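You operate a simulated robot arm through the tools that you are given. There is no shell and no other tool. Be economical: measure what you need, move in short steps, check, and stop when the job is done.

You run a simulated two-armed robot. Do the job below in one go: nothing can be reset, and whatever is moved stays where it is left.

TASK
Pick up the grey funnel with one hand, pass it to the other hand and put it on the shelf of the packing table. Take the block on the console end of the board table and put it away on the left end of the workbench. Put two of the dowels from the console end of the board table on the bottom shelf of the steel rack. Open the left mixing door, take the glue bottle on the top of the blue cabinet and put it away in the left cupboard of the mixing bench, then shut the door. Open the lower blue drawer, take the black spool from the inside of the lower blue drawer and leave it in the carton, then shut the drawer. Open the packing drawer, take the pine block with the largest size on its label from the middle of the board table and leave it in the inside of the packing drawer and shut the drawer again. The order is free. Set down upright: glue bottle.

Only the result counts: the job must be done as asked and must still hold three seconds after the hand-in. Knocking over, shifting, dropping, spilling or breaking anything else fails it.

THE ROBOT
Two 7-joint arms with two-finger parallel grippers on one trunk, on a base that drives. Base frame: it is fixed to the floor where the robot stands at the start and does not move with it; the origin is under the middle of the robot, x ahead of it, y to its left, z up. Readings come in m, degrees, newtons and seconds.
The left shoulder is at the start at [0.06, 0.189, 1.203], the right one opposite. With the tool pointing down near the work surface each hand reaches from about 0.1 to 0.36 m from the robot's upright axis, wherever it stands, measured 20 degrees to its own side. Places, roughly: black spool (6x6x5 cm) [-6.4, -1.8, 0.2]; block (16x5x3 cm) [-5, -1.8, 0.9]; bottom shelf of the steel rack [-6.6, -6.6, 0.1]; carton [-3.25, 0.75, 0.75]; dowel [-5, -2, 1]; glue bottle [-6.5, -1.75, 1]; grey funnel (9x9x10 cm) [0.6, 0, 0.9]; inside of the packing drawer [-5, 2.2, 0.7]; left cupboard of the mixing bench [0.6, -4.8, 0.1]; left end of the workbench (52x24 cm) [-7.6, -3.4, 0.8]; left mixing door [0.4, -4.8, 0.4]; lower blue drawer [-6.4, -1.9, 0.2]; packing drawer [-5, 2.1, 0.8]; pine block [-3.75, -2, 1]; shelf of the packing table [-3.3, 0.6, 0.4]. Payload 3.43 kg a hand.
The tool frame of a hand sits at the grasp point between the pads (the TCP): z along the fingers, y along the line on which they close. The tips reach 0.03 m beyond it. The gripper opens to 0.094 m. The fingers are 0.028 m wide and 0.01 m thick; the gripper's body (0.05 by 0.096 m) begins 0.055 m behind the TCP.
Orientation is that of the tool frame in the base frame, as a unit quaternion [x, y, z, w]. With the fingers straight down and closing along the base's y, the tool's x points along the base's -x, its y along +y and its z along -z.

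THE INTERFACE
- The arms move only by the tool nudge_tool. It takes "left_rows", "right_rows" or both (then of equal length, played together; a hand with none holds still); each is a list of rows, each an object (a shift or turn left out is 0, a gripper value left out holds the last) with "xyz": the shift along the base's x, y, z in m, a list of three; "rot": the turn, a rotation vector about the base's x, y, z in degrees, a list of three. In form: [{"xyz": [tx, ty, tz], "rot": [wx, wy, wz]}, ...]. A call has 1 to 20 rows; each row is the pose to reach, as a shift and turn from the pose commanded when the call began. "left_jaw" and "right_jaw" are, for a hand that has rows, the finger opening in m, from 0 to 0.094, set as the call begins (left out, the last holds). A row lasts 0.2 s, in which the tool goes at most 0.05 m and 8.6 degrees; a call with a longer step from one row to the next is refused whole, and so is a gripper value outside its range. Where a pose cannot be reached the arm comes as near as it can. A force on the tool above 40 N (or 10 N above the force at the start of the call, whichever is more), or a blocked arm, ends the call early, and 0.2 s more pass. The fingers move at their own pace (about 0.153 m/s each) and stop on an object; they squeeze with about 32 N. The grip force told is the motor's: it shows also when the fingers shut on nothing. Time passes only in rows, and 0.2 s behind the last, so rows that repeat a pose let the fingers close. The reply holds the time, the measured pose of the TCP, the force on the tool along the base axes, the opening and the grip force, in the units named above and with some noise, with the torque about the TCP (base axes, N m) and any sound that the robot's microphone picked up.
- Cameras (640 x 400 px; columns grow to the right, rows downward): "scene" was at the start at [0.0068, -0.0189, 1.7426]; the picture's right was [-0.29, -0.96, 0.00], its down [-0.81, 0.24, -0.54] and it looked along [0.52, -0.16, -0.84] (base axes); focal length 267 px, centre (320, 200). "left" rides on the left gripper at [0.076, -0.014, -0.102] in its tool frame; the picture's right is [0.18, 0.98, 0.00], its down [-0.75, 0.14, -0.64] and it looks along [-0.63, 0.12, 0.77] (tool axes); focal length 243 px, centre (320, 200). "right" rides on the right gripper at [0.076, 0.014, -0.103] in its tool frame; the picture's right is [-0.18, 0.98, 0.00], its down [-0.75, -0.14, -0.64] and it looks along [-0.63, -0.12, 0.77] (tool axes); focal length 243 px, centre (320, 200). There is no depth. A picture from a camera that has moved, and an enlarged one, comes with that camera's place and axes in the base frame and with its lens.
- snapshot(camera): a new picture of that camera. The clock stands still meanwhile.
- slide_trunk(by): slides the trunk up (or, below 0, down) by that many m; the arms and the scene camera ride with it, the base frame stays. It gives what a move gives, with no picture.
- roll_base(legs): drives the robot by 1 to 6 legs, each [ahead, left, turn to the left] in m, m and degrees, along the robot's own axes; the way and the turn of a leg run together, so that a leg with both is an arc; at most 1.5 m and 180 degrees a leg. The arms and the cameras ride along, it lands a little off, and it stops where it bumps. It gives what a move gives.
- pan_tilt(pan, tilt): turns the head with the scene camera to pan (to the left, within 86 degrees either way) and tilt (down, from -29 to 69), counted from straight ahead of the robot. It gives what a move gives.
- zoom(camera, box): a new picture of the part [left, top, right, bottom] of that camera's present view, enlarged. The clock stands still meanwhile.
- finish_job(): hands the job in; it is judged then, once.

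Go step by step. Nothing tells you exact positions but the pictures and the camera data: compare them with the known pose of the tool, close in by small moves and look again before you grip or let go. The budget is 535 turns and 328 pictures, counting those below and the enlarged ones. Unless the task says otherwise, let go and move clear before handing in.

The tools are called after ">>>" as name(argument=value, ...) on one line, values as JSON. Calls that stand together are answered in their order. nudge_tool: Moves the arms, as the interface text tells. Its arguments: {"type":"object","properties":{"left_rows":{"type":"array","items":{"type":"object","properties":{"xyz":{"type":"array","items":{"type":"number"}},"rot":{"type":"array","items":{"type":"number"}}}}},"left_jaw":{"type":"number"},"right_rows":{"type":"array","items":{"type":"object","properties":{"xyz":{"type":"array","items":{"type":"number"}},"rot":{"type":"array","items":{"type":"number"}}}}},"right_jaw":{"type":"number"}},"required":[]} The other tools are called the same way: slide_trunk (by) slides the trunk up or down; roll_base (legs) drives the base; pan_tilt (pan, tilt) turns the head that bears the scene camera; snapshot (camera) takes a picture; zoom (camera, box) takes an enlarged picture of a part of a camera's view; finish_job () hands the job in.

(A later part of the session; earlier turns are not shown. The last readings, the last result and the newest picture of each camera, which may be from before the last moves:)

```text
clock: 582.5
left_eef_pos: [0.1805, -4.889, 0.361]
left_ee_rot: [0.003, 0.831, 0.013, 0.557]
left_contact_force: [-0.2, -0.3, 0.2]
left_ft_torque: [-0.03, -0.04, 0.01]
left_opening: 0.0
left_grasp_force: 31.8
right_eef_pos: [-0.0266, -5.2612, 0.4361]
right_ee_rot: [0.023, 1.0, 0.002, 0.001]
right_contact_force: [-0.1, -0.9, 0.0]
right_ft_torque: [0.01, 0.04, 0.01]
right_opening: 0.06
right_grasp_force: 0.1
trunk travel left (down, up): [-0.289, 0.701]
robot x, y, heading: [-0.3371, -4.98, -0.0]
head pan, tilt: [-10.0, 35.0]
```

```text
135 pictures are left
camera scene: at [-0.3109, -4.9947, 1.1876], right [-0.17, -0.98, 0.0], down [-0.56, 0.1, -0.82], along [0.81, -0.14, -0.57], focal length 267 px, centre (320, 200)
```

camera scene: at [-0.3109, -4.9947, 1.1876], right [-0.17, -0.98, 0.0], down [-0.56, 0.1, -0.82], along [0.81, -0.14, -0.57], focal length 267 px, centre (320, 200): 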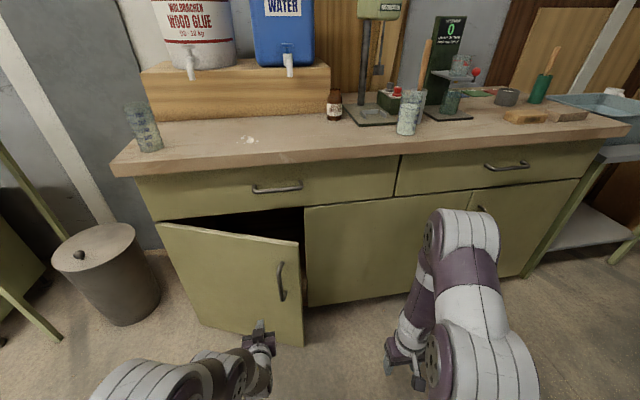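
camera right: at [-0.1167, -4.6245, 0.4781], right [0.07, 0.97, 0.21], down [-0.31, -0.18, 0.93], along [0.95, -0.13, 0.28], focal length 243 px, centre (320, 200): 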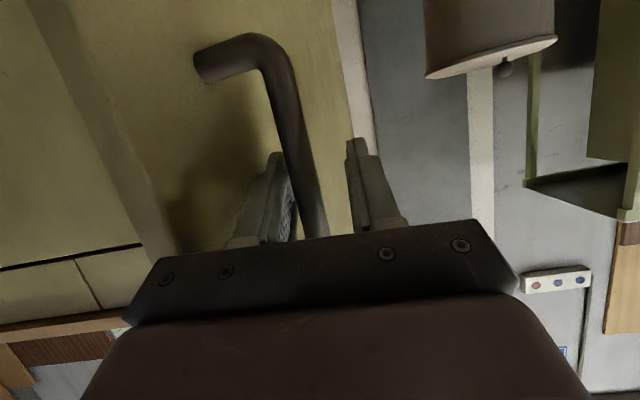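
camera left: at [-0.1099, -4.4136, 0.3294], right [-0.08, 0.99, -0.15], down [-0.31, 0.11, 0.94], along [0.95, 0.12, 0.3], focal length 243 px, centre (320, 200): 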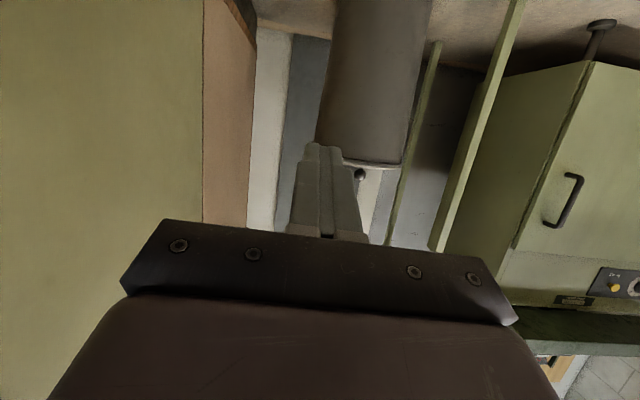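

>>> roll_base(legs=[[0.105, -0.045, 0], [0.05, -0.008, 0]])

>>> snapshot(camera="scene")

```text
clock: 584.2
left_eef_pos: [0.3355, -4.9433, 0.3603]
left_ee_rot: [0.004, 0.831, 0.012, 0.556]
left_contact_force: [-0.4, -0.2, -0.4]
left_ft_torque: [-0.03, -0.01, 0.02]
left_opening: 0.0001
left_grasp_force: 32.0
right_eef_pos: [0.127, -5.3156, 0.4346]
right_ee_rot: [0.023, 1.0, 0.001, 0.001]
right_contact_force: [-1.1, 0.2, -0.1]
right_ft_torque: [-0.02, 0.02, 0.02]
right_opening: 0.06
right_grasp_force: 0.1
trunk travel left (down, up): [-0.289, 0.701]
robot x, y, heading: [-0.1825, -5.034, -0.3]
head pan, tilt: [-10.0, 35.0]
```

```text
134 pictures are left
camera scene: at [-0.1557, -5.0482, 1.1876], right [-0.18, -0.98, 0.0], down [-0.56, 0.1, -0.82], along [0.81, -0.14, -0.57], focal length 267 px, centre (320, 200)
```

scene: 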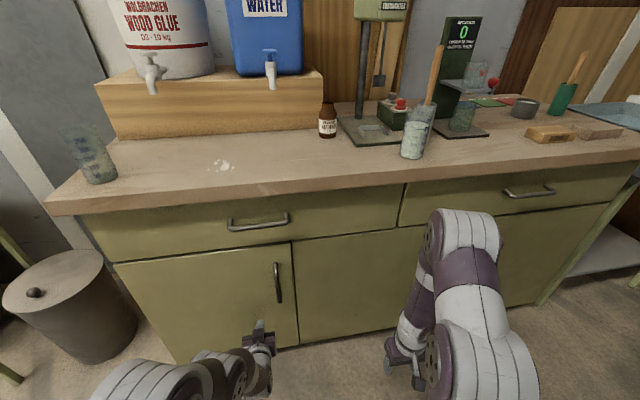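

>>> roll_base(legs=[[0.045, 0, 0]])

>>> zoom(camera="scene", box=[80, 180, 340, 370])

```text
clock: 585.2
left_eef_pos: [0.3647, -4.9421, 0.3538]
left_ee_rot: [0.007, 0.835, 0.014, 0.551]
left_contact_force: [-0.1, 0.1, -1.0]
left_ft_torque: [0.01, 0.03, 0.06]
left_opening: 0.0
left_grasp_force: 31.9
right_eef_pos: [0.1629, -5.3149, 0.4341]
right_ee_rot: [0.024, 1.0, 0.002, 0.001]
right_contact_force: [0.9, -0.7, 0.3]
right_ft_torque: [-0.01, 0.03, 0.04]
right_opening: 0.06
right_grasp_force: 0.0
trunk travel left (down, up): [-0.289, 0.701]
robot x, y, heading: [-0.1481, -5.0328, -0.1]
head pan, tilt: [-10.0, 35.0]
stopped in leg 1: the force on the tool passed its limit at 163 N (the readings are from after the stop); the commanded pose is now the measured one
```

```text
2.11 times, centred on (210, 275) of scene
camera zoom: at [-0.1205, -5.0482, 1.1876], right [-0.18, -0.98, 0.0], down [-0.56, 0.1, -0.82], along [0.81, -0.14, -0.57], focal length 562 px, centre (552, 42)
```

zoom: 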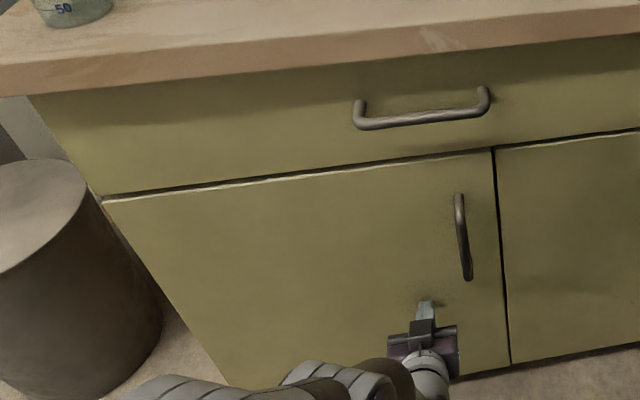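

The door is shut. Remaining: the block and two dowels. I back off, raise the trunk and fold the left hand to tool-down.

>>> roll_base(legs=[[-0.6, 0, 0]])

>>> slide_trunk(by=0.4)

>>> slide_trunk(by=0.2)

>>> nudge_tool(left_jaw=0.094, left_rows=[{"xyz": [-0.02, 0, 0.03], "rot": [0, 8, 0]}, {"xyz": [-0.04, 0, 0.06], "rot": [0, 16, 0]}, {"xyz": [-0.06, 0, 0.09], "rot": [0, 24, 0]}, {"xyz": [-0.08, 0, 0.11], "rot": [0, 32, 0]}, {"xyz": [-0.1, 0, 0.13], "rot": [0, 40, 0]}, {"xyz": [-0.12, 0.01, 0.15], "rot": [0, 48, 0]}, {"xyz": [-0.14, 0.02, 0.16], "rot": [0, 56, 0]}, {"xyz": [-0.16, 0.03, 0.17], "rot": [0, 64, 0]}, {"xyz": [-0.17, 0.03, 0.17], "rot": [0, 67, 0]}])

>>> roll_base(legs=[[-0.6, 0, 0], [0, 0, 90], [1.5, 0, 0], [1.0, 0, 0]])

```text
clock: 588.6
left_eef_pos: [-0.2365, -4.9409, 0.3543]
left_ee_rot: [0.009, 0.835, 0.012, 0.55]
left_contact_force: [-0.2, -0.4, 0.4]
left_ft_torque: [0.0, -0.02, 0.04]
left_opening: 0.0003
left_grasp_force: 31.9
right_eef_pos: [-0.4402, -5.3149, 0.4352]
right_ee_rot: [0.024, 1.0, 0.002, 0.001]
right_contact_force: [-0.8, 0.5, -0.1]
right_ft_torque: [0.0, 0.01, -0.06]
right_opening: 0.0599
right_grasp_force: 0.0
trunk travel left (down, up): [-0.289, 0.701]
robot x, y, heading: [-0.7513, -5.029, -0.4]
head pan, tilt: [-10.0, 35.0]
```

```text
clock: 592.4
left_eef_pos: [-0.2362, -4.9411, 0.7543]
left_ee_rot: [0.009, 0.835, 0.012, 0.55]
left_contact_force: [0.3, 0.3, -0.4]
left_ft_torque: [0.01, 0.02, 0.0]
left_opening: 0.0
left_grasp_force: 31.6
right_eef_pos: [-0.4409, -5.313, 0.8349]
right_ee_rot: [0.025, 1.0, 0.002, 0.001]
right_contact_force: [-0.4, 0.3, 0.1]
right_ft_torque: [0.0, -0.03, 0.03]
right_opening: 0.0601
right_grasp_force: 0.0
trunk travel left (down, up): [-0.689, 0.301]
robot x, y, heading: [-0.7527, -5.0277, -0.1]
head pan, tilt: [-10.0, 35.0]
```

```text
clock: 594.6
left_eef_pos: [-0.2383, -4.9418, 0.9558]
left_ee_rot: [0.009, 0.835, 0.012, 0.55]
left_contact_force: [0.7, 0.2, -0.4]
left_ft_torque: [0.0, 0.02, 0.02]
left_opening: 0.0002
left_grasp_force: 32.5
right_eef_pos: [-0.4391, -5.3136, 1.0349]
right_ee_rot: [0.025, 1.0, 0.002, 0.001]
right_contact_force: [-0.4, -0.2, 0.4]
right_ft_torque: [0.01, 0.0, -0.01]
right_opening: 0.0601
right_grasp_force: 0.1
trunk travel left (down, up): [-0.889, 0.101]
robot x, y, heading: [-0.7477, -5.0319, -0.2]
head pan, tilt: [-10.0, 35.0]
```

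```text
clock: 596.6
left_eef_pos: [-0.4082, -4.9106, 1.1255]
left_ee_rot: [0.014, 1.0, 0.006, -0.002]
left_contact_force: [-0.5, -0.4, -0.2]
left_ft_torque: [-0.02, -0.01, 0.03]
left_opening: 0.094
left_grasp_force: 0.1
left hand out of reach, approached as far as the arm can: row 7, 8
right_eef_pos: [-0.4396, -5.3135, 1.036]
right_ee_rot: [0.025, 1.0, 0.001, 0.0]
right_contact_force: [-0.2, 0.2, 0.6]
right_ft_torque: [0.0, 0.02, 0.0]
right_opening: 0.0598
right_grasp_force: 0.0
trunk travel left (down, up): [-0.889, 0.101]
robot x, y, heading: [-0.7476, -5.0284, -0.2]
head pan, tilt: [-10.0, 35.0]
```

```text
clock: 615.7
left_eef_pos: [-1.443, -2.1718, 1.1257]
left_ee_rot: [-0.696, 0.718, 0.003, -0.005]
left_contact_force: [0.0, -0.4, 0.2]
left_ft_torque: [0.01, -0.02, 0.05]
left_opening: 0.0937
left_grasp_force: 0.0
right_eef_pos: [-1.0419, -2.2069, 1.0356]
right_ee_rot: [-0.688, 0.726, 0.002, 0.0]
right_contact_force: [0.7, -0.9, -0.2]
right_ft_torque: [-0.01, 0.0, -0.03]
right_opening: 0.06
right_grasp_force: 0.2
trunk travel left (down, up): [-0.889, 0.101]
robot x, y, heading: [-1.3253, -2.514, 89.3]
head pan, tilt: [-10.0, 35.0]
```

I slip sideways down the aisle to x about -4.55 and look at the console end.

>>> roll_base(legs=[[0, 1.5, 0.5], [0, 1.5, 0], [0, 0.25, 0]])

>>> pan_tilt(pan=25, tilt=45)

>>> snapshot(camera="scene")

```text
clock: 631.6
left_eef_pos: [-4.7021, -2.0759, 1.1254]
left_ee_rot: [-0.685, 0.729, 0.002, -0.005]
left_contact_force: [-0.4, 0.0, 0.5]
left_ft_torque: [-0.02, 0.05, 0.01]
left_opening: 0.0939
left_grasp_force: 0.1
right_eef_pos: [-4.3002, -2.1233, 1.0356]
right_ee_rot: [-0.677, 0.736, 0.003, -0.001]
right_contact_force: [-0.1, 0.9, -0.6]
right_ft_torque: [0.04, -0.01, 0.02]
right_opening: 0.0603
right_grasp_force: 0.1
trunk travel left (down, up): [-0.889, 0.101]
robot x, y, heading: [-4.5943, -2.4243, 87.7]
head pan, tilt: [-10.0, 35.0]
```

```text
clock: 632.6
left_eef_pos: [-4.7028, -2.076, 1.1263]
left_ee_rot: [-0.685, 0.728, 0.002, -0.005]
left_contact_force: [0.1, -0.2, 0.6]
left_ft_torque: [0.01, 0.02, -0.01]
left_opening: 0.0939
left_grasp_force: 0.0
right_eef_pos: [-4.3009, -2.1232, 1.035]
right_ee_rot: [-0.677, 0.736, 0.001, 0.0]
right_contact_force: [0.4, -0.5, 0.6]
right_ft_torque: [0.0, 0.01, 0.01]
right_opening: 0.0598
right_grasp_force: 0.1
trunk travel left (down, up): [-0.889, 0.101]
robot x, y, heading: [-4.5939, -2.424, 87.6]
head pan, tilt: [25.0, 45.0]
```

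```text
132 pictures are left
camera scene: at [-4.627, -2.4058, 1.7729], right [0.92, 0.39, 0.0], down [0.27, -0.65, -0.71], along [-0.27, 0.65, -0.71], focal length 267 px, centre (320, 200)
```

scene: 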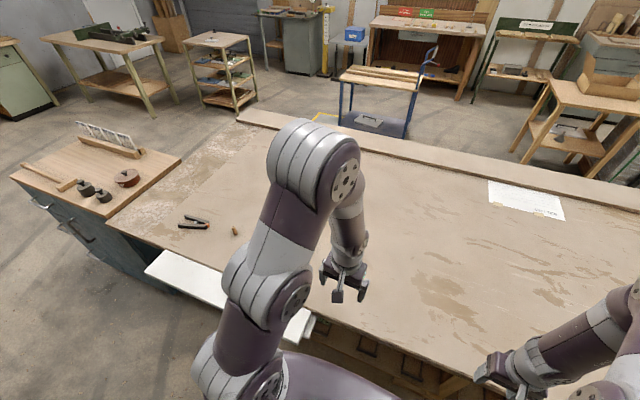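

>>> snapshot(camera="left")

>>> pan_tilt(pan=8, tilt=45)

>>> snapshot(camera="scene")

```text
131 pictures are left
camera left: at [-4.6912, -2.1535, 1.2287], right [-0.99, -0.12, 0.01], down [-0.09, 0.76, 0.64], along [-0.09, 0.63, -0.77], focal length 243 px, centre (320, 200)
```

left: 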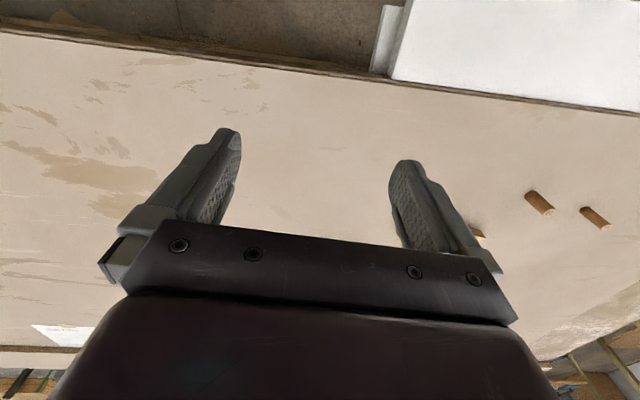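

```text
clock: 633.4
left_eef_pos: [-4.7025, -2.0769, 1.1255]
left_ee_rot: [-0.685, 0.728, 0.002, -0.005]
left_contact_force: [1.4, 0.6, -0.3]
left_ft_torque: [0.01, 0.01, 0.03]
left_opening: 0.0941
left_grasp_force: 0.2
right_eef_pos: [-4.3019, -2.1233, 1.0356]
right_ee_rot: [-0.676, 0.736, 0.002, -0.001]
right_contact_force: [0.1, -0.2, 0.1]
right_ft_torque: [0.0, 0.0, 0.03]
right_opening: 0.0601
right_grasp_force: 0.1
trunk travel left (down, up): [-0.889, 0.101]
robot x, y, heading: [-4.5972, -2.4231, 87.8]
head pan, tilt: [8.0, 45.0]
```

```text
130 pictures are left
camera scene: at [-4.6048, -2.3999, 1.7728], right [0.99, 0.1, 0.0], down [0.07, -0.7, -0.71], along [-0.07, 0.7, -0.71], focal length 267 px, centre (320, 200)
```

scene: 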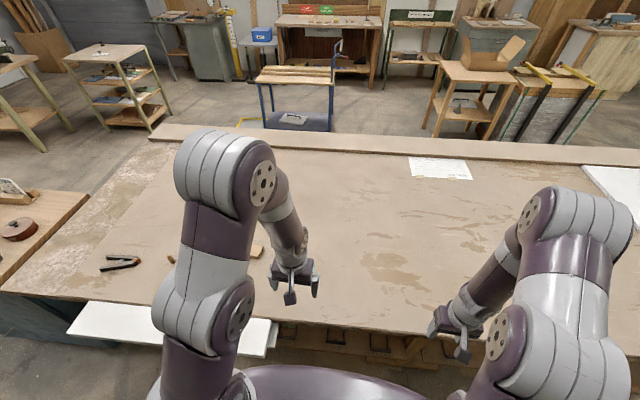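

Dowels at about [-5.065, -1.95] and [-5.18, -1.93]; the block near [-4.98, -1.86]. I move to x -5.06, y -2.48 and look with the right wrist camera.

>>> roll_base(legs=[[-0.06, 0, 2.2], [0, 0.46, 0]])

>>> snapshot(camera="right")

>>> snapshot(camera="left")

```text
clock: 636.8
left_eef_pos: [-5.1845, -2.1391, 1.1261]
left_ee_rot: [-0.698, 0.716, 0.004, -0.006]
left_contact_force: [-0.5, 0.1, 0.1]
left_ft_torque: [-0.04, 0.02, -0.03]
left_opening: 0.094
left_grasp_force: 0.0
right_eef_pos: [-4.7814, -2.1697, 1.035]
right_ee_rot: [-0.69, 0.724, 0.001, -0.001]
right_contact_force: [-0.4, 0.3, -0.8]
right_ft_torque: [-0.03, -0.02, -0.01]
right_opening: 0.0599
right_grasp_force: 0.2
trunk travel left (down, up): [-0.889, 0.101]
robot x, y, heading: [-5.064, -2.4831, 89.8]
head pan, tilt: [8.0, 45.0]
```

```text
129 pictures are left
camera right: at [-4.7974, -2.2466, 1.1381], right [-0.97, 0.23, 0.0], down [0.18, 0.74, 0.64], along [0.15, 0.63, -0.77], focal length 243 px, centre (320, 200)
```

right: 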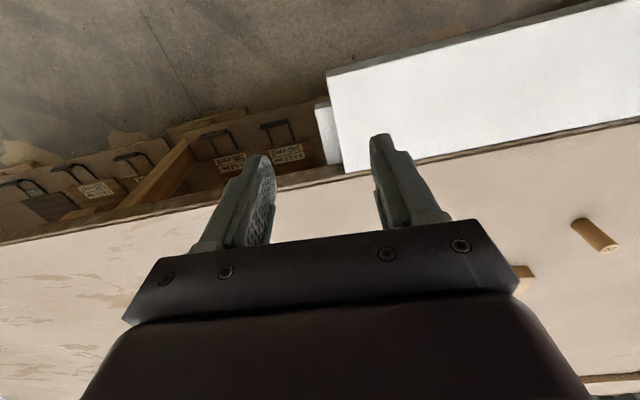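

```text
128 pictures are left
camera left: at [-5.1698, -2.2155, 1.2287], right [-0.99, -0.16, 0.01], down [-0.11, 0.76, 0.64], along [-0.11, 0.63, -0.77], focal length 243 px, centre (320, 200)
```

left: 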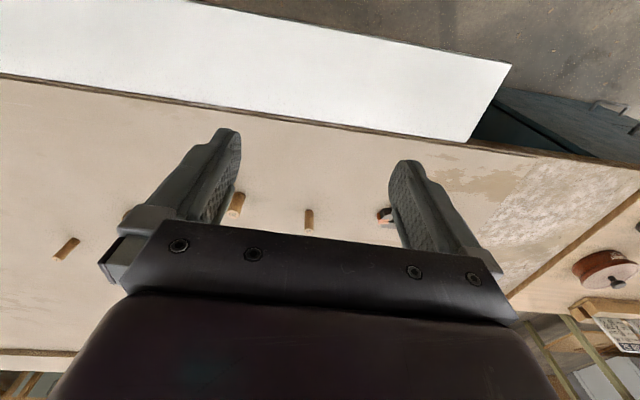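

Three dowels stand at [-5.20, -1.93], [-5.08, -1.95], [-4.77, -1.79]. The left hand goes above the first.

>>> nudge_tool(left_jaw=0.06, left_rows=[{"xyz": [-0.003, 0.04, -0.01]}, {"xyz": [-0.006, 0.08, -0.02]}, {"xyz": [-0.009, 0.12, -0.03]}, {"xyz": [-0.012, 0.16, -0.04]}, {"xyz": [-0.015, 0.2, -0.05]}, {"xyz": [-0.015, 0.21, -0.06]}, {"xyz": [-0.015, 0.21, -0.06]}])

>>> snapshot(camera="left")

```text
clock: 638.4
left_eef_pos: [-5.1988, -1.9284, 1.0673]
left_ee_rot: [-0.698, 0.717, 0.002, -0.005]
left_contact_force: [0.5, -0.2, 0.3]
left_ft_torque: [-0.02, -0.06, 0.01]
left_opening: 0.06
left_grasp_force: 0.0
right_eef_pos: [-4.7811, -2.1703, 1.0348]
right_ee_rot: [-0.69, 0.724, 0.002, -0.001]
right_contact_force: [-0.3, -0.2, -0.2]
right_ft_torque: [-0.02, 0.02, -0.02]
right_opening: 0.0598
right_grasp_force: 0.0
trunk travel left (down, up): [-0.889, 0.101]
robot x, y, heading: [-5.0598, -2.4795, 90.0]
head pan, tilt: [8.0, 45.0]
```

```text
127 pictures are left
camera left: at [-5.1855, -2.0058, 1.1693], right [-0.99, -0.16, 0.01], down [-0.11, 0.76, 0.64], along [-0.11, 0.63, -0.77], focal length 243 px, centre (320, 200)
```

left: 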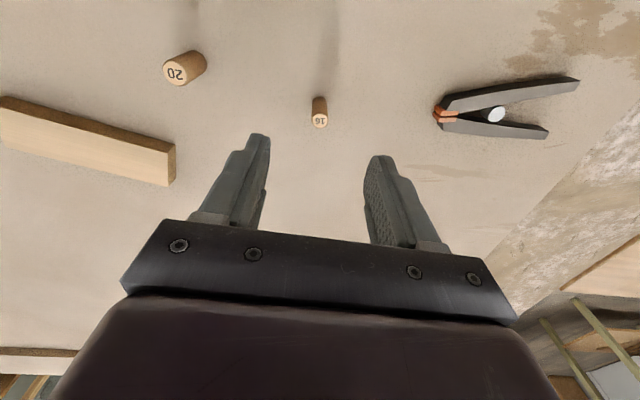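

Aligned on dowel "16". I descend, keeping the tips just above the table (0.91).

>>> nudge_tool(left_rows=[{"xyz": [-0.001, 0.002, -0.04]}, {"xyz": [-0.001, 0.002, -0.08]}, {"xyz": [-0.001, 0.002, -0.118]}, {"xyz": [-0.001, 0.002, -0.118]}])

>>> snapshot(camera="left")

```text
clock: 639.4
left_eef_pos: [-5.1995, -1.9266, 0.951]
left_ee_rot: [-0.698, 0.716, 0.002, -0.005]
left_contact_force: [-0.2, -0.5, 0.6]
left_ft_torque: [-0.02, 0.0, -0.04]
left_opening: 0.06
left_grasp_force: 0.0
right_eef_pos: [-4.7822, -2.1705, 1.0353]
right_ee_rot: [-0.69, 0.724, 0.002, 0.0]
right_contact_force: [-0.3, 0.3, -1.1]
right_ft_torque: [0.0, 0.03, 0.01]
right_opening: 0.0597
right_grasp_force: 0.1
trunk travel left (down, up): [-0.889, 0.101]
robot x, y, heading: [-5.0625, -2.4798, 89.8]
head pan, tilt: [8.0, 45.0]
```

```text
126 pictures are left
camera left: at [-5.1862, -2.0037, 1.053], right [-0.99, -0.16, 0.01], down [-0.11, 0.76, 0.64], along [-0.11, 0.63, -0.77], focal length 243 px, centre (320, 200)
```

left: 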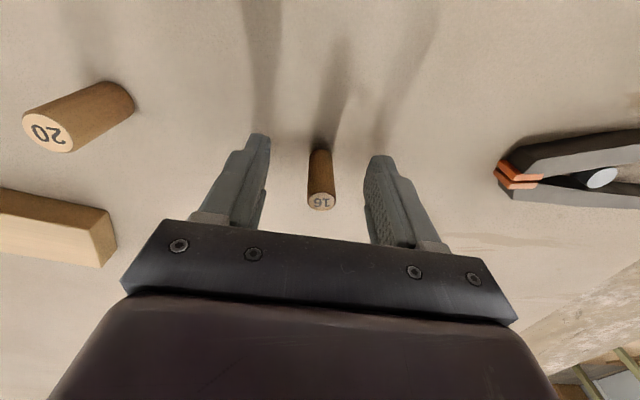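

>>> nudge_tool(left_jaw=0.0, left_rows=[{}, {}, {}, {"xyz": [0, 0, 0.03]}, {"xyz": [0, 0, 0.07]}, {"xyz": [0, 0, 0.11]}, {"xyz": [0, 0, 0.15]}, {"xyz": [0, -0.04, 0.17]}, {"xyz": [0, -0.08, 0.18]}])

>>> snapshot(camera="left")

```text
clock: 641.4
left_eef_pos: [-5.1976, -2.0095, 1.1276]
left_ee_rot: [-0.698, 0.716, 0.002, -0.005]
left_contact_force: [-0.5, 0.9, -0.2]
left_ft_torque: [0.04, -0.01, -0.01]
left_opening: 0.0142
left_grasp_force: 32.0
right_eef_pos: [-4.781, -2.1721, 1.0354]
right_ee_rot: [-0.69, 0.724, 0.002, 0.0]
right_contact_force: [0.0, -0.4, 0.2]
right_ft_torque: [0.01, 0.02, -0.01]
right_opening: 0.06
right_grasp_force: 0.0
trunk travel left (down, up): [-0.889, 0.101]
robot x, y, heading: [-5.0641, -2.4829, 89.9]
head pan, tilt: [8.0, 45.0]
```

```text
125 pictures are left
camera left: at [-5.1843, -2.0861, 1.2312], right [-0.99, -0.16, 0.01], down [-0.11, 0.76, 0.64], along [-0.11, 0.63, -0.77], focal length 243 px, centre (320, 200)
```

left: 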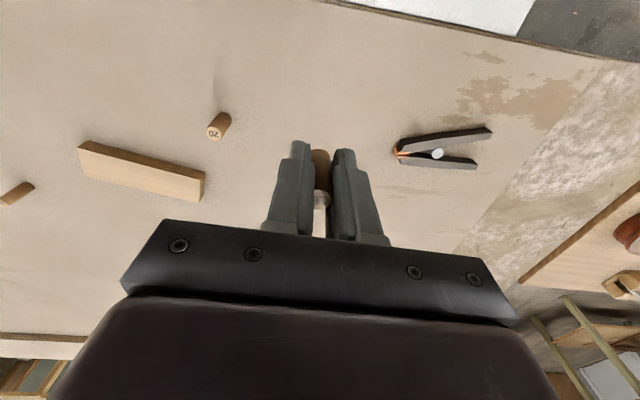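

Dowel "16" is held. Now the right hand takes dowel "20" at about [-5.088, -1.953]; I shift left 17 cm first.

>>> roll_base(legs=[[0, 0.17, 0]])

>>> nudge_tool(right_jaw=0.06, right_rows=[{"xyz": [-0.02, 0.03, 0.02]}, {"xyz": [-0.04, 0.06, 0.03]}, {"xyz": [-0.06, 0.09, 0.03]}, {"xyz": [-0.08, 0.12, 0.03]}, {"xyz": [-0.1, 0.15, 0.03]}, {"xyz": [-0.12, 0.18, 0.03]}, {"xyz": [-0.137, 0.215, 0.03]}, {"xyz": [-0.137, 0.215, 0.03]}])

>>> snapshot(camera="right")

```text
clock: 642.9
left_eef_pos: [-5.3668, -2.0076, 1.1285]
left_ee_rot: [-0.699, 0.715, 0.003, -0.006]
left_contact_force: [0.3, -0.6, 0.9]
left_ft_torque: [-0.01, 0.0, -0.02]
left_opening: 0.014
left_grasp_force: 32.0
right_eef_pos: [-4.948, -2.1688, 1.0336]
right_ee_rot: [-0.691, 0.723, 0.003, -0.001]
right_contact_force: [-0.8, -0.7, -0.1]
right_ft_torque: [0.01, 0.02, -0.05]
right_opening: 0.06
right_grasp_force: 0.0
trunk travel left (down, up): [-0.889, 0.101]
robot x, y, heading: [-5.2367, -2.4813, 90.3]
head pan, tilt: [8.0, 45.0]
```

```text
clock: 644.7
left_eef_pos: [-5.3683, -2.008, 1.127]
left_ee_rot: [-0.699, 0.715, 0.002, -0.005]
left_contact_force: [0.1, 0.3, -0.3]
left_ft_torque: [0.0, 0.01, -0.05]
left_opening: 0.014
left_grasp_force: 31.7
right_eef_pos: [-5.0905, -1.955, 1.0657]
right_ee_rot: [-0.691, 0.723, 0.002, 0.0]
right_contact_force: [-0.5, -0.8, 0.5]
right_ft_torque: [0.01, 0.01, 0.02]
right_opening: 0.0598
right_grasp_force: 0.1
right hand out of reach, approached as far as the arm can: row 1
trunk travel left (down, up): [-0.889, 0.101]
robot x, y, heading: [-5.2329, -2.4829, 90.3]
head pan, tilt: [8.0, 45.0]
```

```text
124 pictures are left
camera right: at [-5.1066, -2.0306, 1.1689], right [-0.97, 0.23, 0.0], down [0.18, 0.75, 0.64], along [0.14, 0.63, -0.77], focal length 243 px, centre (320, 200)
```

right: 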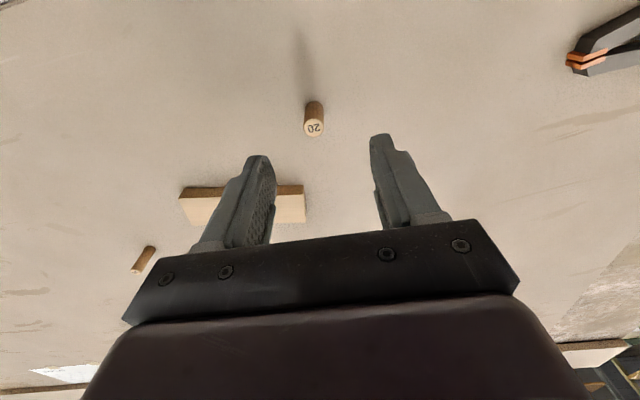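

>>> nudge_tool(right_rows=[{"xyz": [0.004, 0.006, -0.03]}, {"xyz": [0.008, 0.012, -0.07]}, {"xyz": [0.008, 0.013, -0.1]}, {"xyz": [0.008, 0.013, -0.115]}, {"xyz": [0.008, 0.013, -0.115]}])

>>> snapshot(camera="right")

```text
clock: 645.9
left_eef_pos: [-5.3687, -2.0064, 1.1285]
left_ee_rot: [-0.699, 0.715, 0.003, -0.005]
left_contact_force: [-0.7, -0.2, 0.9]
left_ft_torque: [0.01, 0.03, -0.01]
left_opening: 0.0137
left_grasp_force: 31.8
right_eef_pos: [-5.0797, -1.9405, 0.9504]
right_ee_rot: [-0.691, 0.723, 0.002, 0.0]
right_contact_force: [0.6, 0.0, 0.2]
right_ft_torque: [0.04, -0.01, -0.01]
right_opening: 0.06
right_grasp_force: 0.1
trunk travel left (down, up): [-0.889, 0.101]
robot x, y, heading: [-5.2341, -2.4781, 90.1]
head pan, tilt: [8.0, 45.0]
```

```text
123 pictures are left
camera right: at [-5.0964, -2.0172, 1.0528], right [-0.97, 0.23, 0.0], down [0.18, 0.75, 0.64], along [0.14, 0.63, -0.77], focal length 243 px, centre (320, 200)
```

right: 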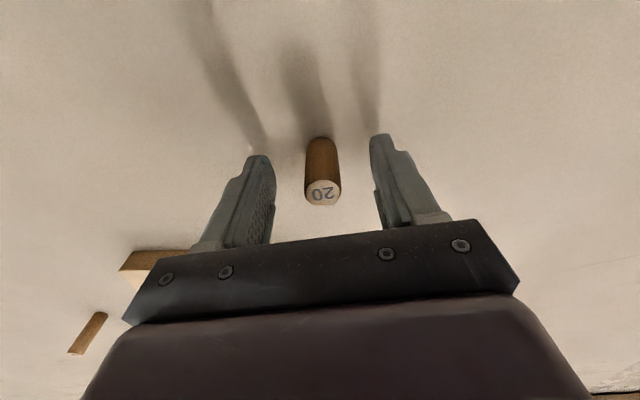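

Centred on dowel "20". I close and lift.

>>> nudge_tool(right_jaw=0.0, right_rows=[{}, {}, {}, {"xyz": [0, 0, 0.03]}, {"xyz": [0, 0, 0.07]}, {"xyz": [0, 0, 0.11]}, {"xyz": [0, 0, 0.15]}, {"xyz": [0, -0.04, 0.17]}, {"xyz": [0.02, -0.08, 0.18]}, {"xyz": [0.04, -0.12, 0.18]}])

>>> snapshot(camera="right")

```text
clock: 648.1
left_eef_pos: [-5.3668, -2.008, 1.1277]
left_ee_rot: [-0.699, 0.715, 0.003, -0.007]
left_contact_force: [-0.1, -0.4, 0.5]
left_ft_torque: [0.06, 0.01, 0.0]
left_opening: 0.0138
left_grasp_force: 31.7
right_eef_pos: [-5.0369, -2.0615, 1.1315]
right_ee_rot: [-0.69, 0.723, 0.002, 0.0]
right_contact_force: [-0.1, 0.2, -0.8]
right_ft_torque: [0.01, 0.0, -0.01]
right_opening: 0.0177
right_grasp_force: 31.9
trunk travel left (down, up): [-0.889, 0.101]
robot x, y, heading: [-5.2353, -2.4794, 90.2]
head pan, tilt: [8.0, 45.0]
```

```text
122 pictures are left
camera right: at [-5.053, -2.1377, 1.2332], right [-0.97, 0.23, 0.0], down [0.18, 0.75, 0.64], along [0.14, 0.63, -0.77], focal length 243 px, centre (320, 200)
```

right: 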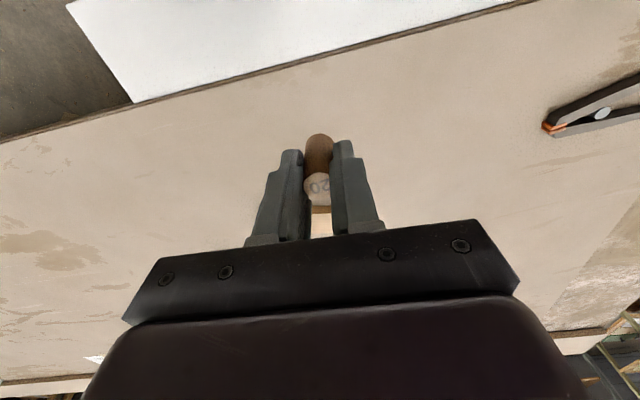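

Both dowels held. I leave the aisle westward, past the cabinet, and look south toward the steel rack.

>>> roll_base(legs=[[0, 1.5, 0], [0, 0.2, 0], [0, 0, 90]])

>>> pan_tilt(pan=75, tilt=20)

>>> snapshot(camera="scene")

```text
clock: 660.6
left_eef_pos: [-7.4133, -2.6261, 1.1275]
left_ee_rot: [1.0, -0.001, 0.002, 0.005]
left_contact_force: [-0.5, 0.8, 0.8]
left_ft_torque: [-0.01, 0.0, 0.01]
left_opening: 0.014
left_grasp_force: 31.5
right_eef_pos: [-7.366, -2.2938, 1.1294]
right_ee_rot: [1.0, -0.013, 0.0, 0.002]
right_contact_force: [-1.2, -0.2, -0.1]
right_ft_torque: [-0.02, 0.04, 0.01]
right_opening: 0.0178
right_grasp_force: 31.7
trunk travel left (down, up): [-0.889, 0.101]
robot x, y, heading: [-6.9411, -2.4809, -179.0]
head pan, tilt: [8.0, 45.0]
```

```text
clock: 662.0
left_eef_pos: [-7.4132, -2.627, 1.1273]
left_ee_rot: [1.0, -0.002, 0.002, 0.005]
left_contact_force: [0.5, 0.5, -1.2]
left_ft_torque: [0.0, 0.01, 0.0]
left_opening: 0.0138
left_grasp_force: 32.4
right_eef_pos: [-7.3665, -2.295, 1.1284]
right_ee_rot: [1.0, -0.013, -0.001, 0.002]
right_contact_force: [0.3, -0.2, 0.2]
right_ft_torque: [0.02, 0.01, 0.01]
right_opening: 0.0181
right_grasp_force: 32.1
trunk travel left (down, up): [-0.889, 0.101]
robot x, y, heading: [-6.9409, -2.4778, -179.0]
head pan, tilt: [75.0, 20.0]
```

```text
121 pictures are left
camera scene: at [-6.9057, -2.569, 1.8115], right [-0.97, 0.24, 0.0], down [0.08, 0.33, -0.94], along [-0.23, -0.91, -0.34], focal length 267 px, centre (320, 200)
```

scene: 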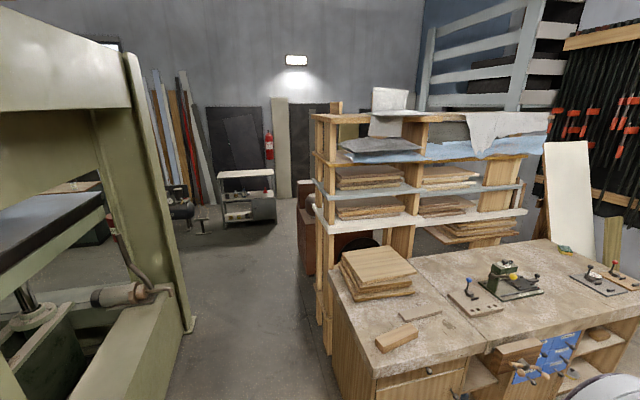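

The steel rack is the metal unit at about [-6.7, -6.6]. The corridor is 1.1 m wide; I turn south and drive through.

>>> roll_base(legs=[[0, 0, 89], [0, 0.14, 0], [1.5, 0, 0], [1.4, 0, 0]])

>>> pan_tilt(pan=0, tilt=35)

>>> snapshot(camera="scene")

```text
clock: 680.8
left_eef_pos: [-6.601, -5.8656, 1.1272]
left_ee_rot: [0.703, 0.711, 0.005, 0.002]
left_contact_force: [0.0, 0.1, 0.3]
left_ft_torque: [0.01, 0.0, -0.01]
left_opening: 0.0141
left_grasp_force: 31.8
right_eef_pos: [-6.9345, -5.8238, 1.1297]
right_ee_rot: [0.711, 0.704, 0.0, 0.002]
right_contact_force: [0.5, -0.2, -0.2]
right_ft_torque: [0.0, -0.03, 0.01]
right_opening: 0.0178
right_grasp_force: 32.5
trunk travel left (down, up): [-0.889, 0.101]
robot x, y, heading: [-6.7566, -5.4001, -88.0]
head pan, tilt: [75.0, 20.0]
```

```text
clock: 682.3
left_eef_pos: [-6.601, -5.8649, 1.1278]
left_ee_rot: [0.703, 0.711, 0.005, 0.002]
left_contact_force: [-0.7, -0.6, 0.6]
left_ft_torque: [0.01, -0.01, 0.0]
left_opening: 0.0141
left_grasp_force: 32.1
right_eef_pos: [-6.9348, -5.8243, 1.1294]
right_ee_rot: [0.71, 0.704, 0.001, 0.002]
right_contact_force: [0.4, 0.4, 0.3]
right_ft_torque: [-0.02, -0.03, -0.01]
right_opening: 0.018
right_grasp_force: 32.5
trunk travel left (down, up): [-0.889, 0.101]
robot x, y, heading: [-6.753, -5.3978, -87.8]
head pan, tilt: [0.0, 35.0]
```

```text
120 pictures are left
camera scene: at [-6.7536, -5.4248, 1.7877], right [-1.0, -0.04, 0.0], down [-0.02, 0.57, -0.82], along [0.03, -0.82, -0.57], focal length 267 px, centre (320, 200)
```

scene: 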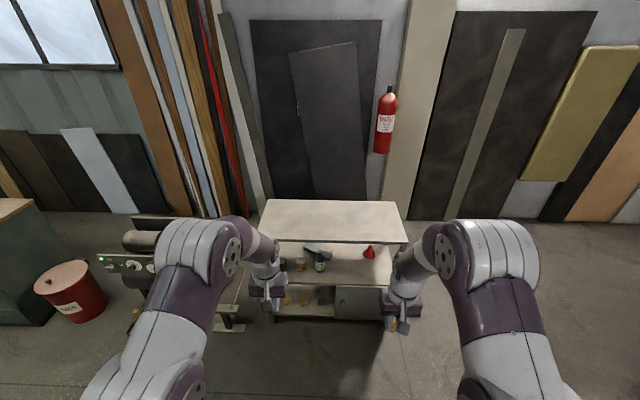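

>>> zoom(camera="scene", box=[230, 190, 430, 340])

```text
2.67 times, centred on (330, 265) of scene
camera zoom: at [-6.7536, -5.4248, 1.7877], right [-1.0, -0.04, 0.0], down [-0.02, 0.57, -0.82], along [0.03, -0.82, -0.57], focal length 712 px, centre (293, 27)
```

zoom: 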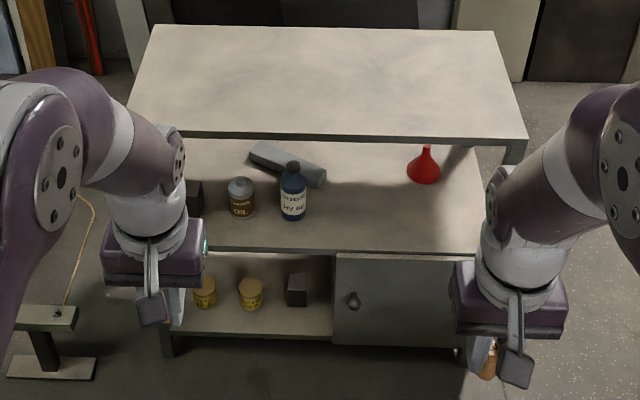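

The rack's bottom shelf is open on its left half (x -6.81..-6.40), with two cans and a box at y about -6.53; front edge y -6.445, z about 0.12. I'll lay the dowels in the gaps near the front. First the left hand: tilt forward.

>>> roll_base(legs=[[0, 0, -2]])

>>> nudge_tool(left_rows=[{"xyz": [0, 0, -0.02], "rot": [-8, 0, 0]}, {"xyz": [0, 0, -0.04], "rot": [-16, 0, 0]}, {"xyz": [0, -0.01, -0.06], "rot": [-24, 0, 0]}, {"xyz": [0, -0.02, -0.08], "rot": [-32, 0, 0]}, {"xyz": [0, -0.03, -0.1], "rot": [-40, 0, 0]}, {"xyz": [0, -0.04, -0.12], "rot": [-48, 0, 0]}, {"xyz": [-0.02, -0.05, -0.14], "rot": [-56, 0, 0]}, {"xyz": [-0.04, -0.05, -0.16], "rot": [-64, 0, 0]}, {"xyz": [-0.05, -0.05, -0.165], "rot": [-68, 0, 0]}], right_rows=[{"xyz": [0, 0.01, 0]}, {"xyz": [-0.01, 0.02, 0]}, {"xyz": [-0.02, 0.03, 0]}, {"xyz": [-0.03, 0.04, 0]}, {"xyz": [-0.04, 0.05, 0]}, {"xyz": [-0.05, 0.06, 0]}, {"xyz": [-0.06, 0.07, 0]}, {"xyz": [-0.06, 0.08, 0]}, {"xyz": [-0.06, 0.09, 0]}])

>>> slide_trunk(by=-0.4)

>>> slide_trunk(by=-0.36)

>>> snapshot(camera="scene")

>>> snapshot(camera="left")

```text
clock: 683.1
left_eef_pos: [-6.6176, -5.8704, 1.1275]
left_ee_rot: [0.715, 0.699, 0.004, 0.003]
left_contact_force: [0.2, -1.4, -1.0]
left_ft_torque: [-0.01, 0.01, -0.04]
left_opening: 0.014
left_grasp_force: 31.4
right_eef_pos: [-6.9482, -5.8165, 1.1294]
right_ee_rot: [0.722, 0.692, 0.0, 0.001]
right_contact_force: [0.0, 0.5, 0.0]
right_ft_torque: [-0.02, -0.02, -0.02]
right_opening: 0.0178
right_grasp_force: 32.0
trunk travel left (down, up): [-0.889, 0.101]
robot x, y, heading: [-6.7549, -5.3996, -90.1]
head pan, tilt: [0.0, 35.0]
```

```text
clock: 685.1
left_eef_pos: [-6.6687, -5.9214, 0.9629]
left_ee_rot: [0.591, 0.582, -0.387, 0.402]
left_contact_force: [0.2, -0.5, -1.0]
left_ft_torque: [0.03, 0.01, 0.01]
left_opening: 0.0137
left_grasp_force: 32.1
left hand out of reach, approached as far as the arm can: row 4, 5
right_eef_pos: [-7.0093, -5.7273, 1.131]
right_ee_rot: [0.723, 0.691, 0.001, 0.002]
right_contact_force: [-0.4, -0.6, -0.2]
right_ft_torque: [-0.01, 0.0, 0.04]
right_opening: 0.0181
right_grasp_force: 32.0
trunk travel left (down, up): [-0.889, 0.101]
robot x, y, heading: [-6.7518, -5.3978, -89.9]
head pan, tilt: [0.0, 35.0]
```

```text
clock: 688.9
left_eef_pos: [-6.6688, -5.9209, 0.5625]
left_ee_rot: [0.591, 0.583, -0.386, 0.402]
left_contact_force: [0.1, 0.3, 0.7]
left_ft_torque: [-0.02, 0.01, 0.0]
left_opening: 0.014
left_grasp_force: 32.3
right_eef_pos: [-7.0082, -5.7274, 0.7295]
right_ee_rot: [0.723, 0.691, 0.0, 0.002]
right_contact_force: [-0.5, -0.8, 0.0]
right_ft_torque: [-0.02, 0.0, -0.03]
right_opening: 0.0178
right_grasp_force: 32.2
trunk travel left (down, up): [-0.489, 0.501]
robot x, y, heading: [-6.7553, -5.3958, -90.1]
head pan, tilt: [0.0, 35.0]
```

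```text
clock: 692.4
left_eef_pos: [-6.6671, -5.9211, 0.2036]
left_ee_rot: [0.591, 0.582, -0.387, 0.402]
left_contact_force: [0.4, 0.1, -0.5]
left_ft_torque: [-0.03, 0.03, -0.03]
left_opening: 0.0141
left_grasp_force: 32.2
right_eef_pos: [-7.0097, -5.7275, 0.371]
right_ee_rot: [0.723, 0.69, 0.001, 0.002]
right_contact_force: [-0.1, 0.3, -0.5]
right_ft_torque: [-0.01, 0.02, 0.02]
right_opening: 0.0181
right_grasp_force: 32.2
trunk travel left (down, up): [-0.129, 0.861]
robot x, y, heading: [-6.7569, -5.3997, -90.2]
head pan, tilt: [0.0, 35.0]
```

```text
118 pictures are left
camera scene: at [-6.7547, -5.4246, 1.0277], right [-1.0, 0.0, 0.0], down [0.0, 0.57, -0.82], along [0.0, -0.82, -0.57], focal length 267 px, centre (320, 200)
```

scene: 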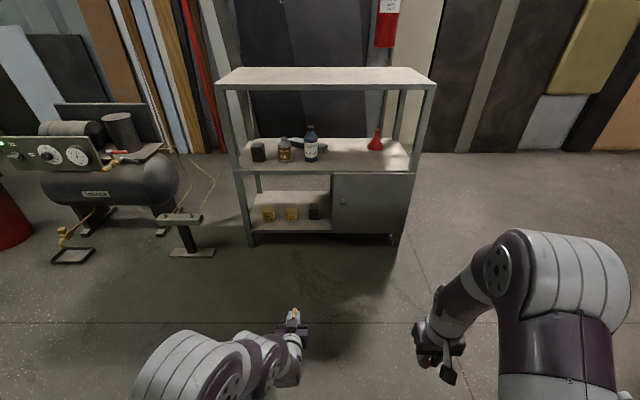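

```text
117 pictures are left
camera left: at [-6.6817, -5.7978, 0.1708], right [0.99, 0.07, -0.15], down [0.12, 0.31, 0.94], along [0.11, -0.95, 0.3], focal length 243 px, centre (320, 200)
```

left: 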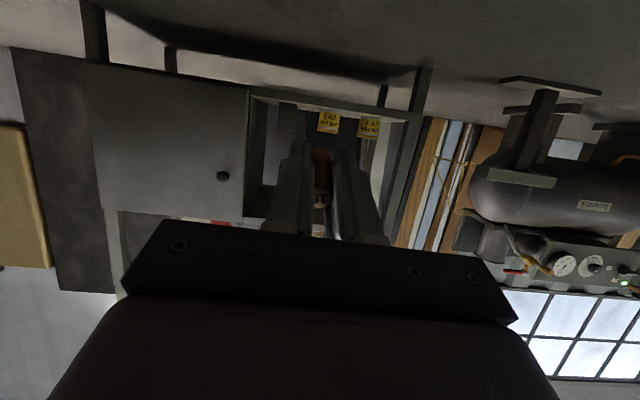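

Shelf front edge refined: y -6.455, z 0.105; cans at [-6.473, -6.544] and [-6.597, -6.552], box at [-6.722, -6.56]. I bring the left dowel to the gap between the cans.

>>> slide_trunk(by=-0.03)

>>> roll_base(legs=[[0, 0.132, 0], [0.42, 0, 0]])

>>> snapshot(camera="left")

>>> snapshot(camera="scene")

```text
clock: 693.2
left_eef_pos: [-6.6673, -5.9213, 0.1726]
left_ee_rot: [0.591, 0.583, -0.386, 0.403]
left_contact_force: [0.2, 1.2, 0.5]
left_ft_torque: [0.0, 0.0, 0.02]
left_opening: 0.014
left_grasp_force: 31.6
right_eef_pos: [-7.0101, -5.7275, 0.3409]
right_ee_rot: [0.723, 0.69, 0.001, 0.002]
right_contact_force: [1.7, -0.1, 0.5]
right_ft_torque: [0.02, 0.04, 0.01]
right_opening: 0.0181
right_grasp_force: 31.7
trunk travel left (down, up): [-0.099, 0.891]
robot x, y, heading: [-6.7587, -5.3978, -90.0]
head pan, tilt: [0.0, 35.0]
```

```text
clock: 696.7
left_eef_pos: [-6.5341, -6.3453, 0.1728]
left_ee_rot: [0.591, 0.582, -0.387, 0.403]
left_contact_force: [0.7, 0.1, 1.0]
left_ft_torque: [-0.02, 0.0, 0.0]
left_opening: 0.0141
left_grasp_force: 32.2
right_eef_pos: [-6.8757, -6.1509, 0.3398]
right_ee_rot: [0.724, 0.69, 0.0, 0.002]
right_contact_force: [0.8, -0.3, 0.0]
right_ft_torque: [-0.02, 0.02, -0.02]
right_opening: 0.0177
right_grasp_force: 31.8
trunk travel left (down, up): [-0.099, 0.891]
robot x, y, heading: [-6.62, -5.8221, -89.9]
head pan, tilt: [0.0, 35.0]
```

```text
116 pictures are left
camera left: at [-6.5483, -6.222, 0.1408], right [0.99, 0.07, -0.15], down [0.12, 0.31, 0.94], along [0.11, -0.95, 0.3], focal length 243 px, centre (320, 200)
```

left: 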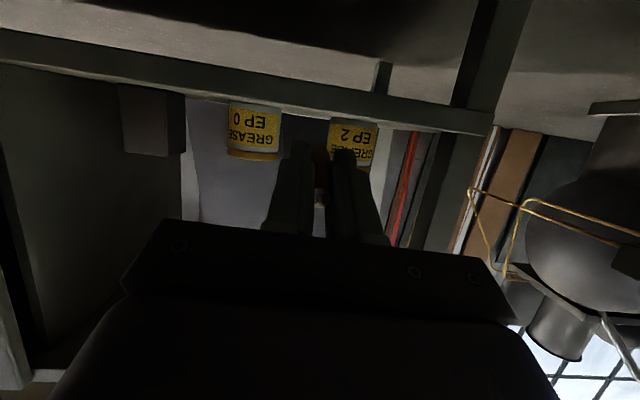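

```text
115 pictures are left
camera scene: at [-6.6213, -5.8489, 0.9977], right [-1.0, 0.0, 0.0], down [0.0, 0.57, -0.82], along [0.0, -0.82, -0.57], focal length 267 px, centre (320, 200)
```

scene: 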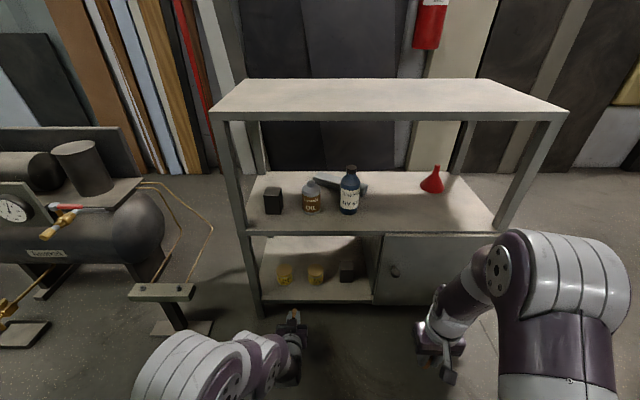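

>>> roll_base(legs=[[0, -0.012, 0], [0.13, 0, 0]])

>>> snapshot(camera="left")

>>> zoom(camera="scene", box=[200, 200, 400, 380])

```text
clock: 698.3
left_eef_pos: [-6.5465, -6.4732, 0.1718]
left_ee_rot: [0.591, 0.582, -0.387, 0.402]
left_contact_force: [-1.1, -0.5, -0.2]
left_ft_torque: [0.03, 0.0, -0.01]
left_opening: 0.0137
left_grasp_force: 32.6
right_eef_pos: [-6.8875, -6.2785, 0.3413]
right_ee_rot: [0.722, 0.692, 0.0, 0.002]
right_contact_force: [-0.1, -1.7, -0.5]
right_ft_torque: [-0.01, 0.02, 0.0]
right_opening: 0.018
right_grasp_force: 31.1
trunk travel left (down, up): [-0.099, 0.891]
robot x, y, heading: [-6.6342, -5.9507, -90.1]
head pan, tilt: [0.0, 35.0]
```

```text
114 pictures are left
camera left: at [-6.5599, -6.3495, 0.1408], right [0.99, 0.07, -0.15], down [0.12, 0.31, 0.94], along [0.11, -0.95, 0.3], focal length 243 px, centre (320, 200)
```

left: 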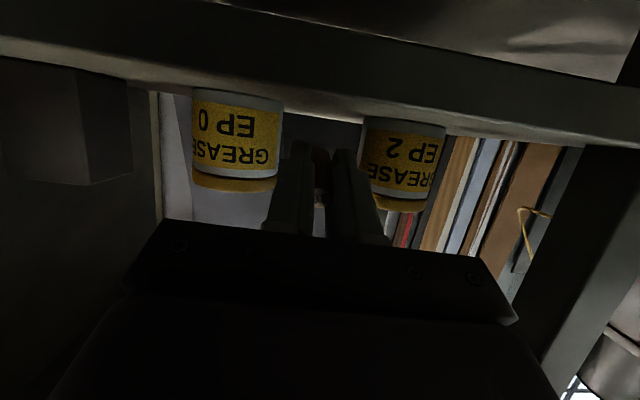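

```text
2.22 times, centred on (300, 290) of scene
camera zoom: at [-6.6333, -5.9763, 0.9977], right [-1.0, 0.0, 0.0], down [0.0, 0.57, -0.82], along [0.0, -0.82, -0.57], focal length 593 px, centre (364, 0)
```

zoom: 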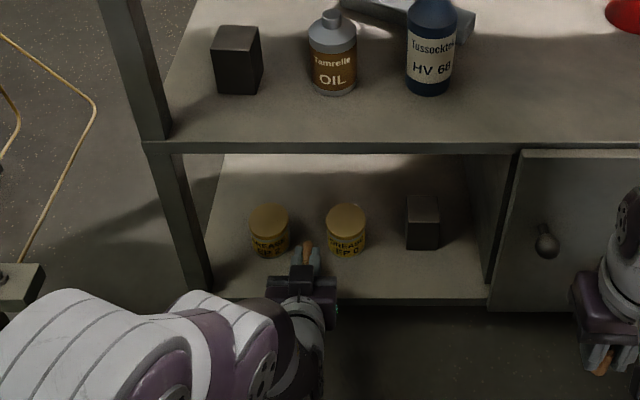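

The dowel is between the two grease cans. I lower until contact.

>>> slide_trunk(by=-0.025)

>>> slide_trunk(by=-0.012)

>>> snapshot(camera="left")

```text
clock: 699.0
left_eef_pos: [-6.5475, -6.4775, 0.1547]
left_ee_rot: [0.587, 0.58, -0.392, 0.406]
left_contact_force: [2.9, 0.7, 34.9]
left_ft_torque: [-0.82, 0.29, 0.13]
left_opening: 0.0137
left_grasp_force: 32.4
right_eef_pos: [-6.8873, -6.2786, 0.3173]
right_ee_rot: [0.722, 0.692, 0.0, 0.003]
right_contact_force: [-0.7, 0.3, 0.0]
right_ft_torque: [-0.02, -0.02, -0.02]
right_opening: 0.0178
right_grasp_force: 32.0
trunk travel left (down, up): [-0.074, 0.916]
robot x, y, heading: [-6.6299, -5.9486, -89.7]
head pan, tilt: [0.0, 35.0]
```

```text
clock: 699.3
left_eef_pos: [-6.5477, -6.4787, 0.1544]
left_ee_rot: [0.586, 0.579, -0.394, 0.407]
left_contact_force: [0.2, -3.3, 10.9]
left_ft_torque: [-0.32, 0.06, 0.08]
left_opening: 0.0139
left_grasp_force: 31.8
right_eef_pos: [-6.8861, -6.2795, 0.3143]
right_ee_rot: [0.723, 0.691, 0.0, 0.002]
right_contact_force: [-0.1, 0.7, -0.4]
right_ft_torque: [-0.03, 0.0, 0.0]
right_opening: 0.0177
right_grasp_force: 32.2
trunk travel left (down, up): [-0.074, 0.916]
robot x, y, heading: [-6.6323, -5.9517, -89.9]
head pan, tilt: [0.0, 35.0]
stopped: the force on the tool passed its limit at 58 N (the readings are from after the stop); the commanded pose is now the measured one
```

```text
112 pictures are left
camera left: at [-6.5617, -6.3557, 0.1195], right [0.99, 0.07, -0.15], down [0.12, 0.33, 0.94], along [0.12, -0.94, 0.32], focal length 243 px, centre (320, 200)
```

left: 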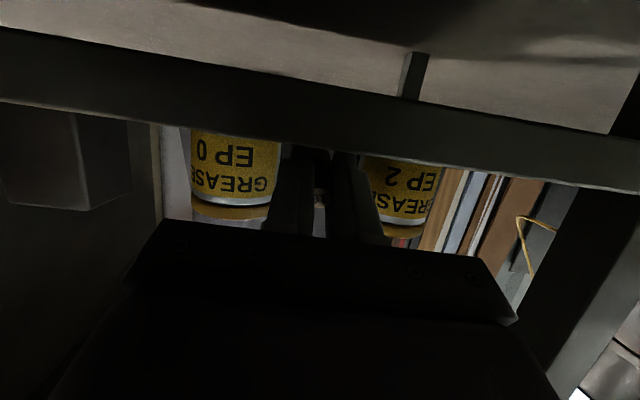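

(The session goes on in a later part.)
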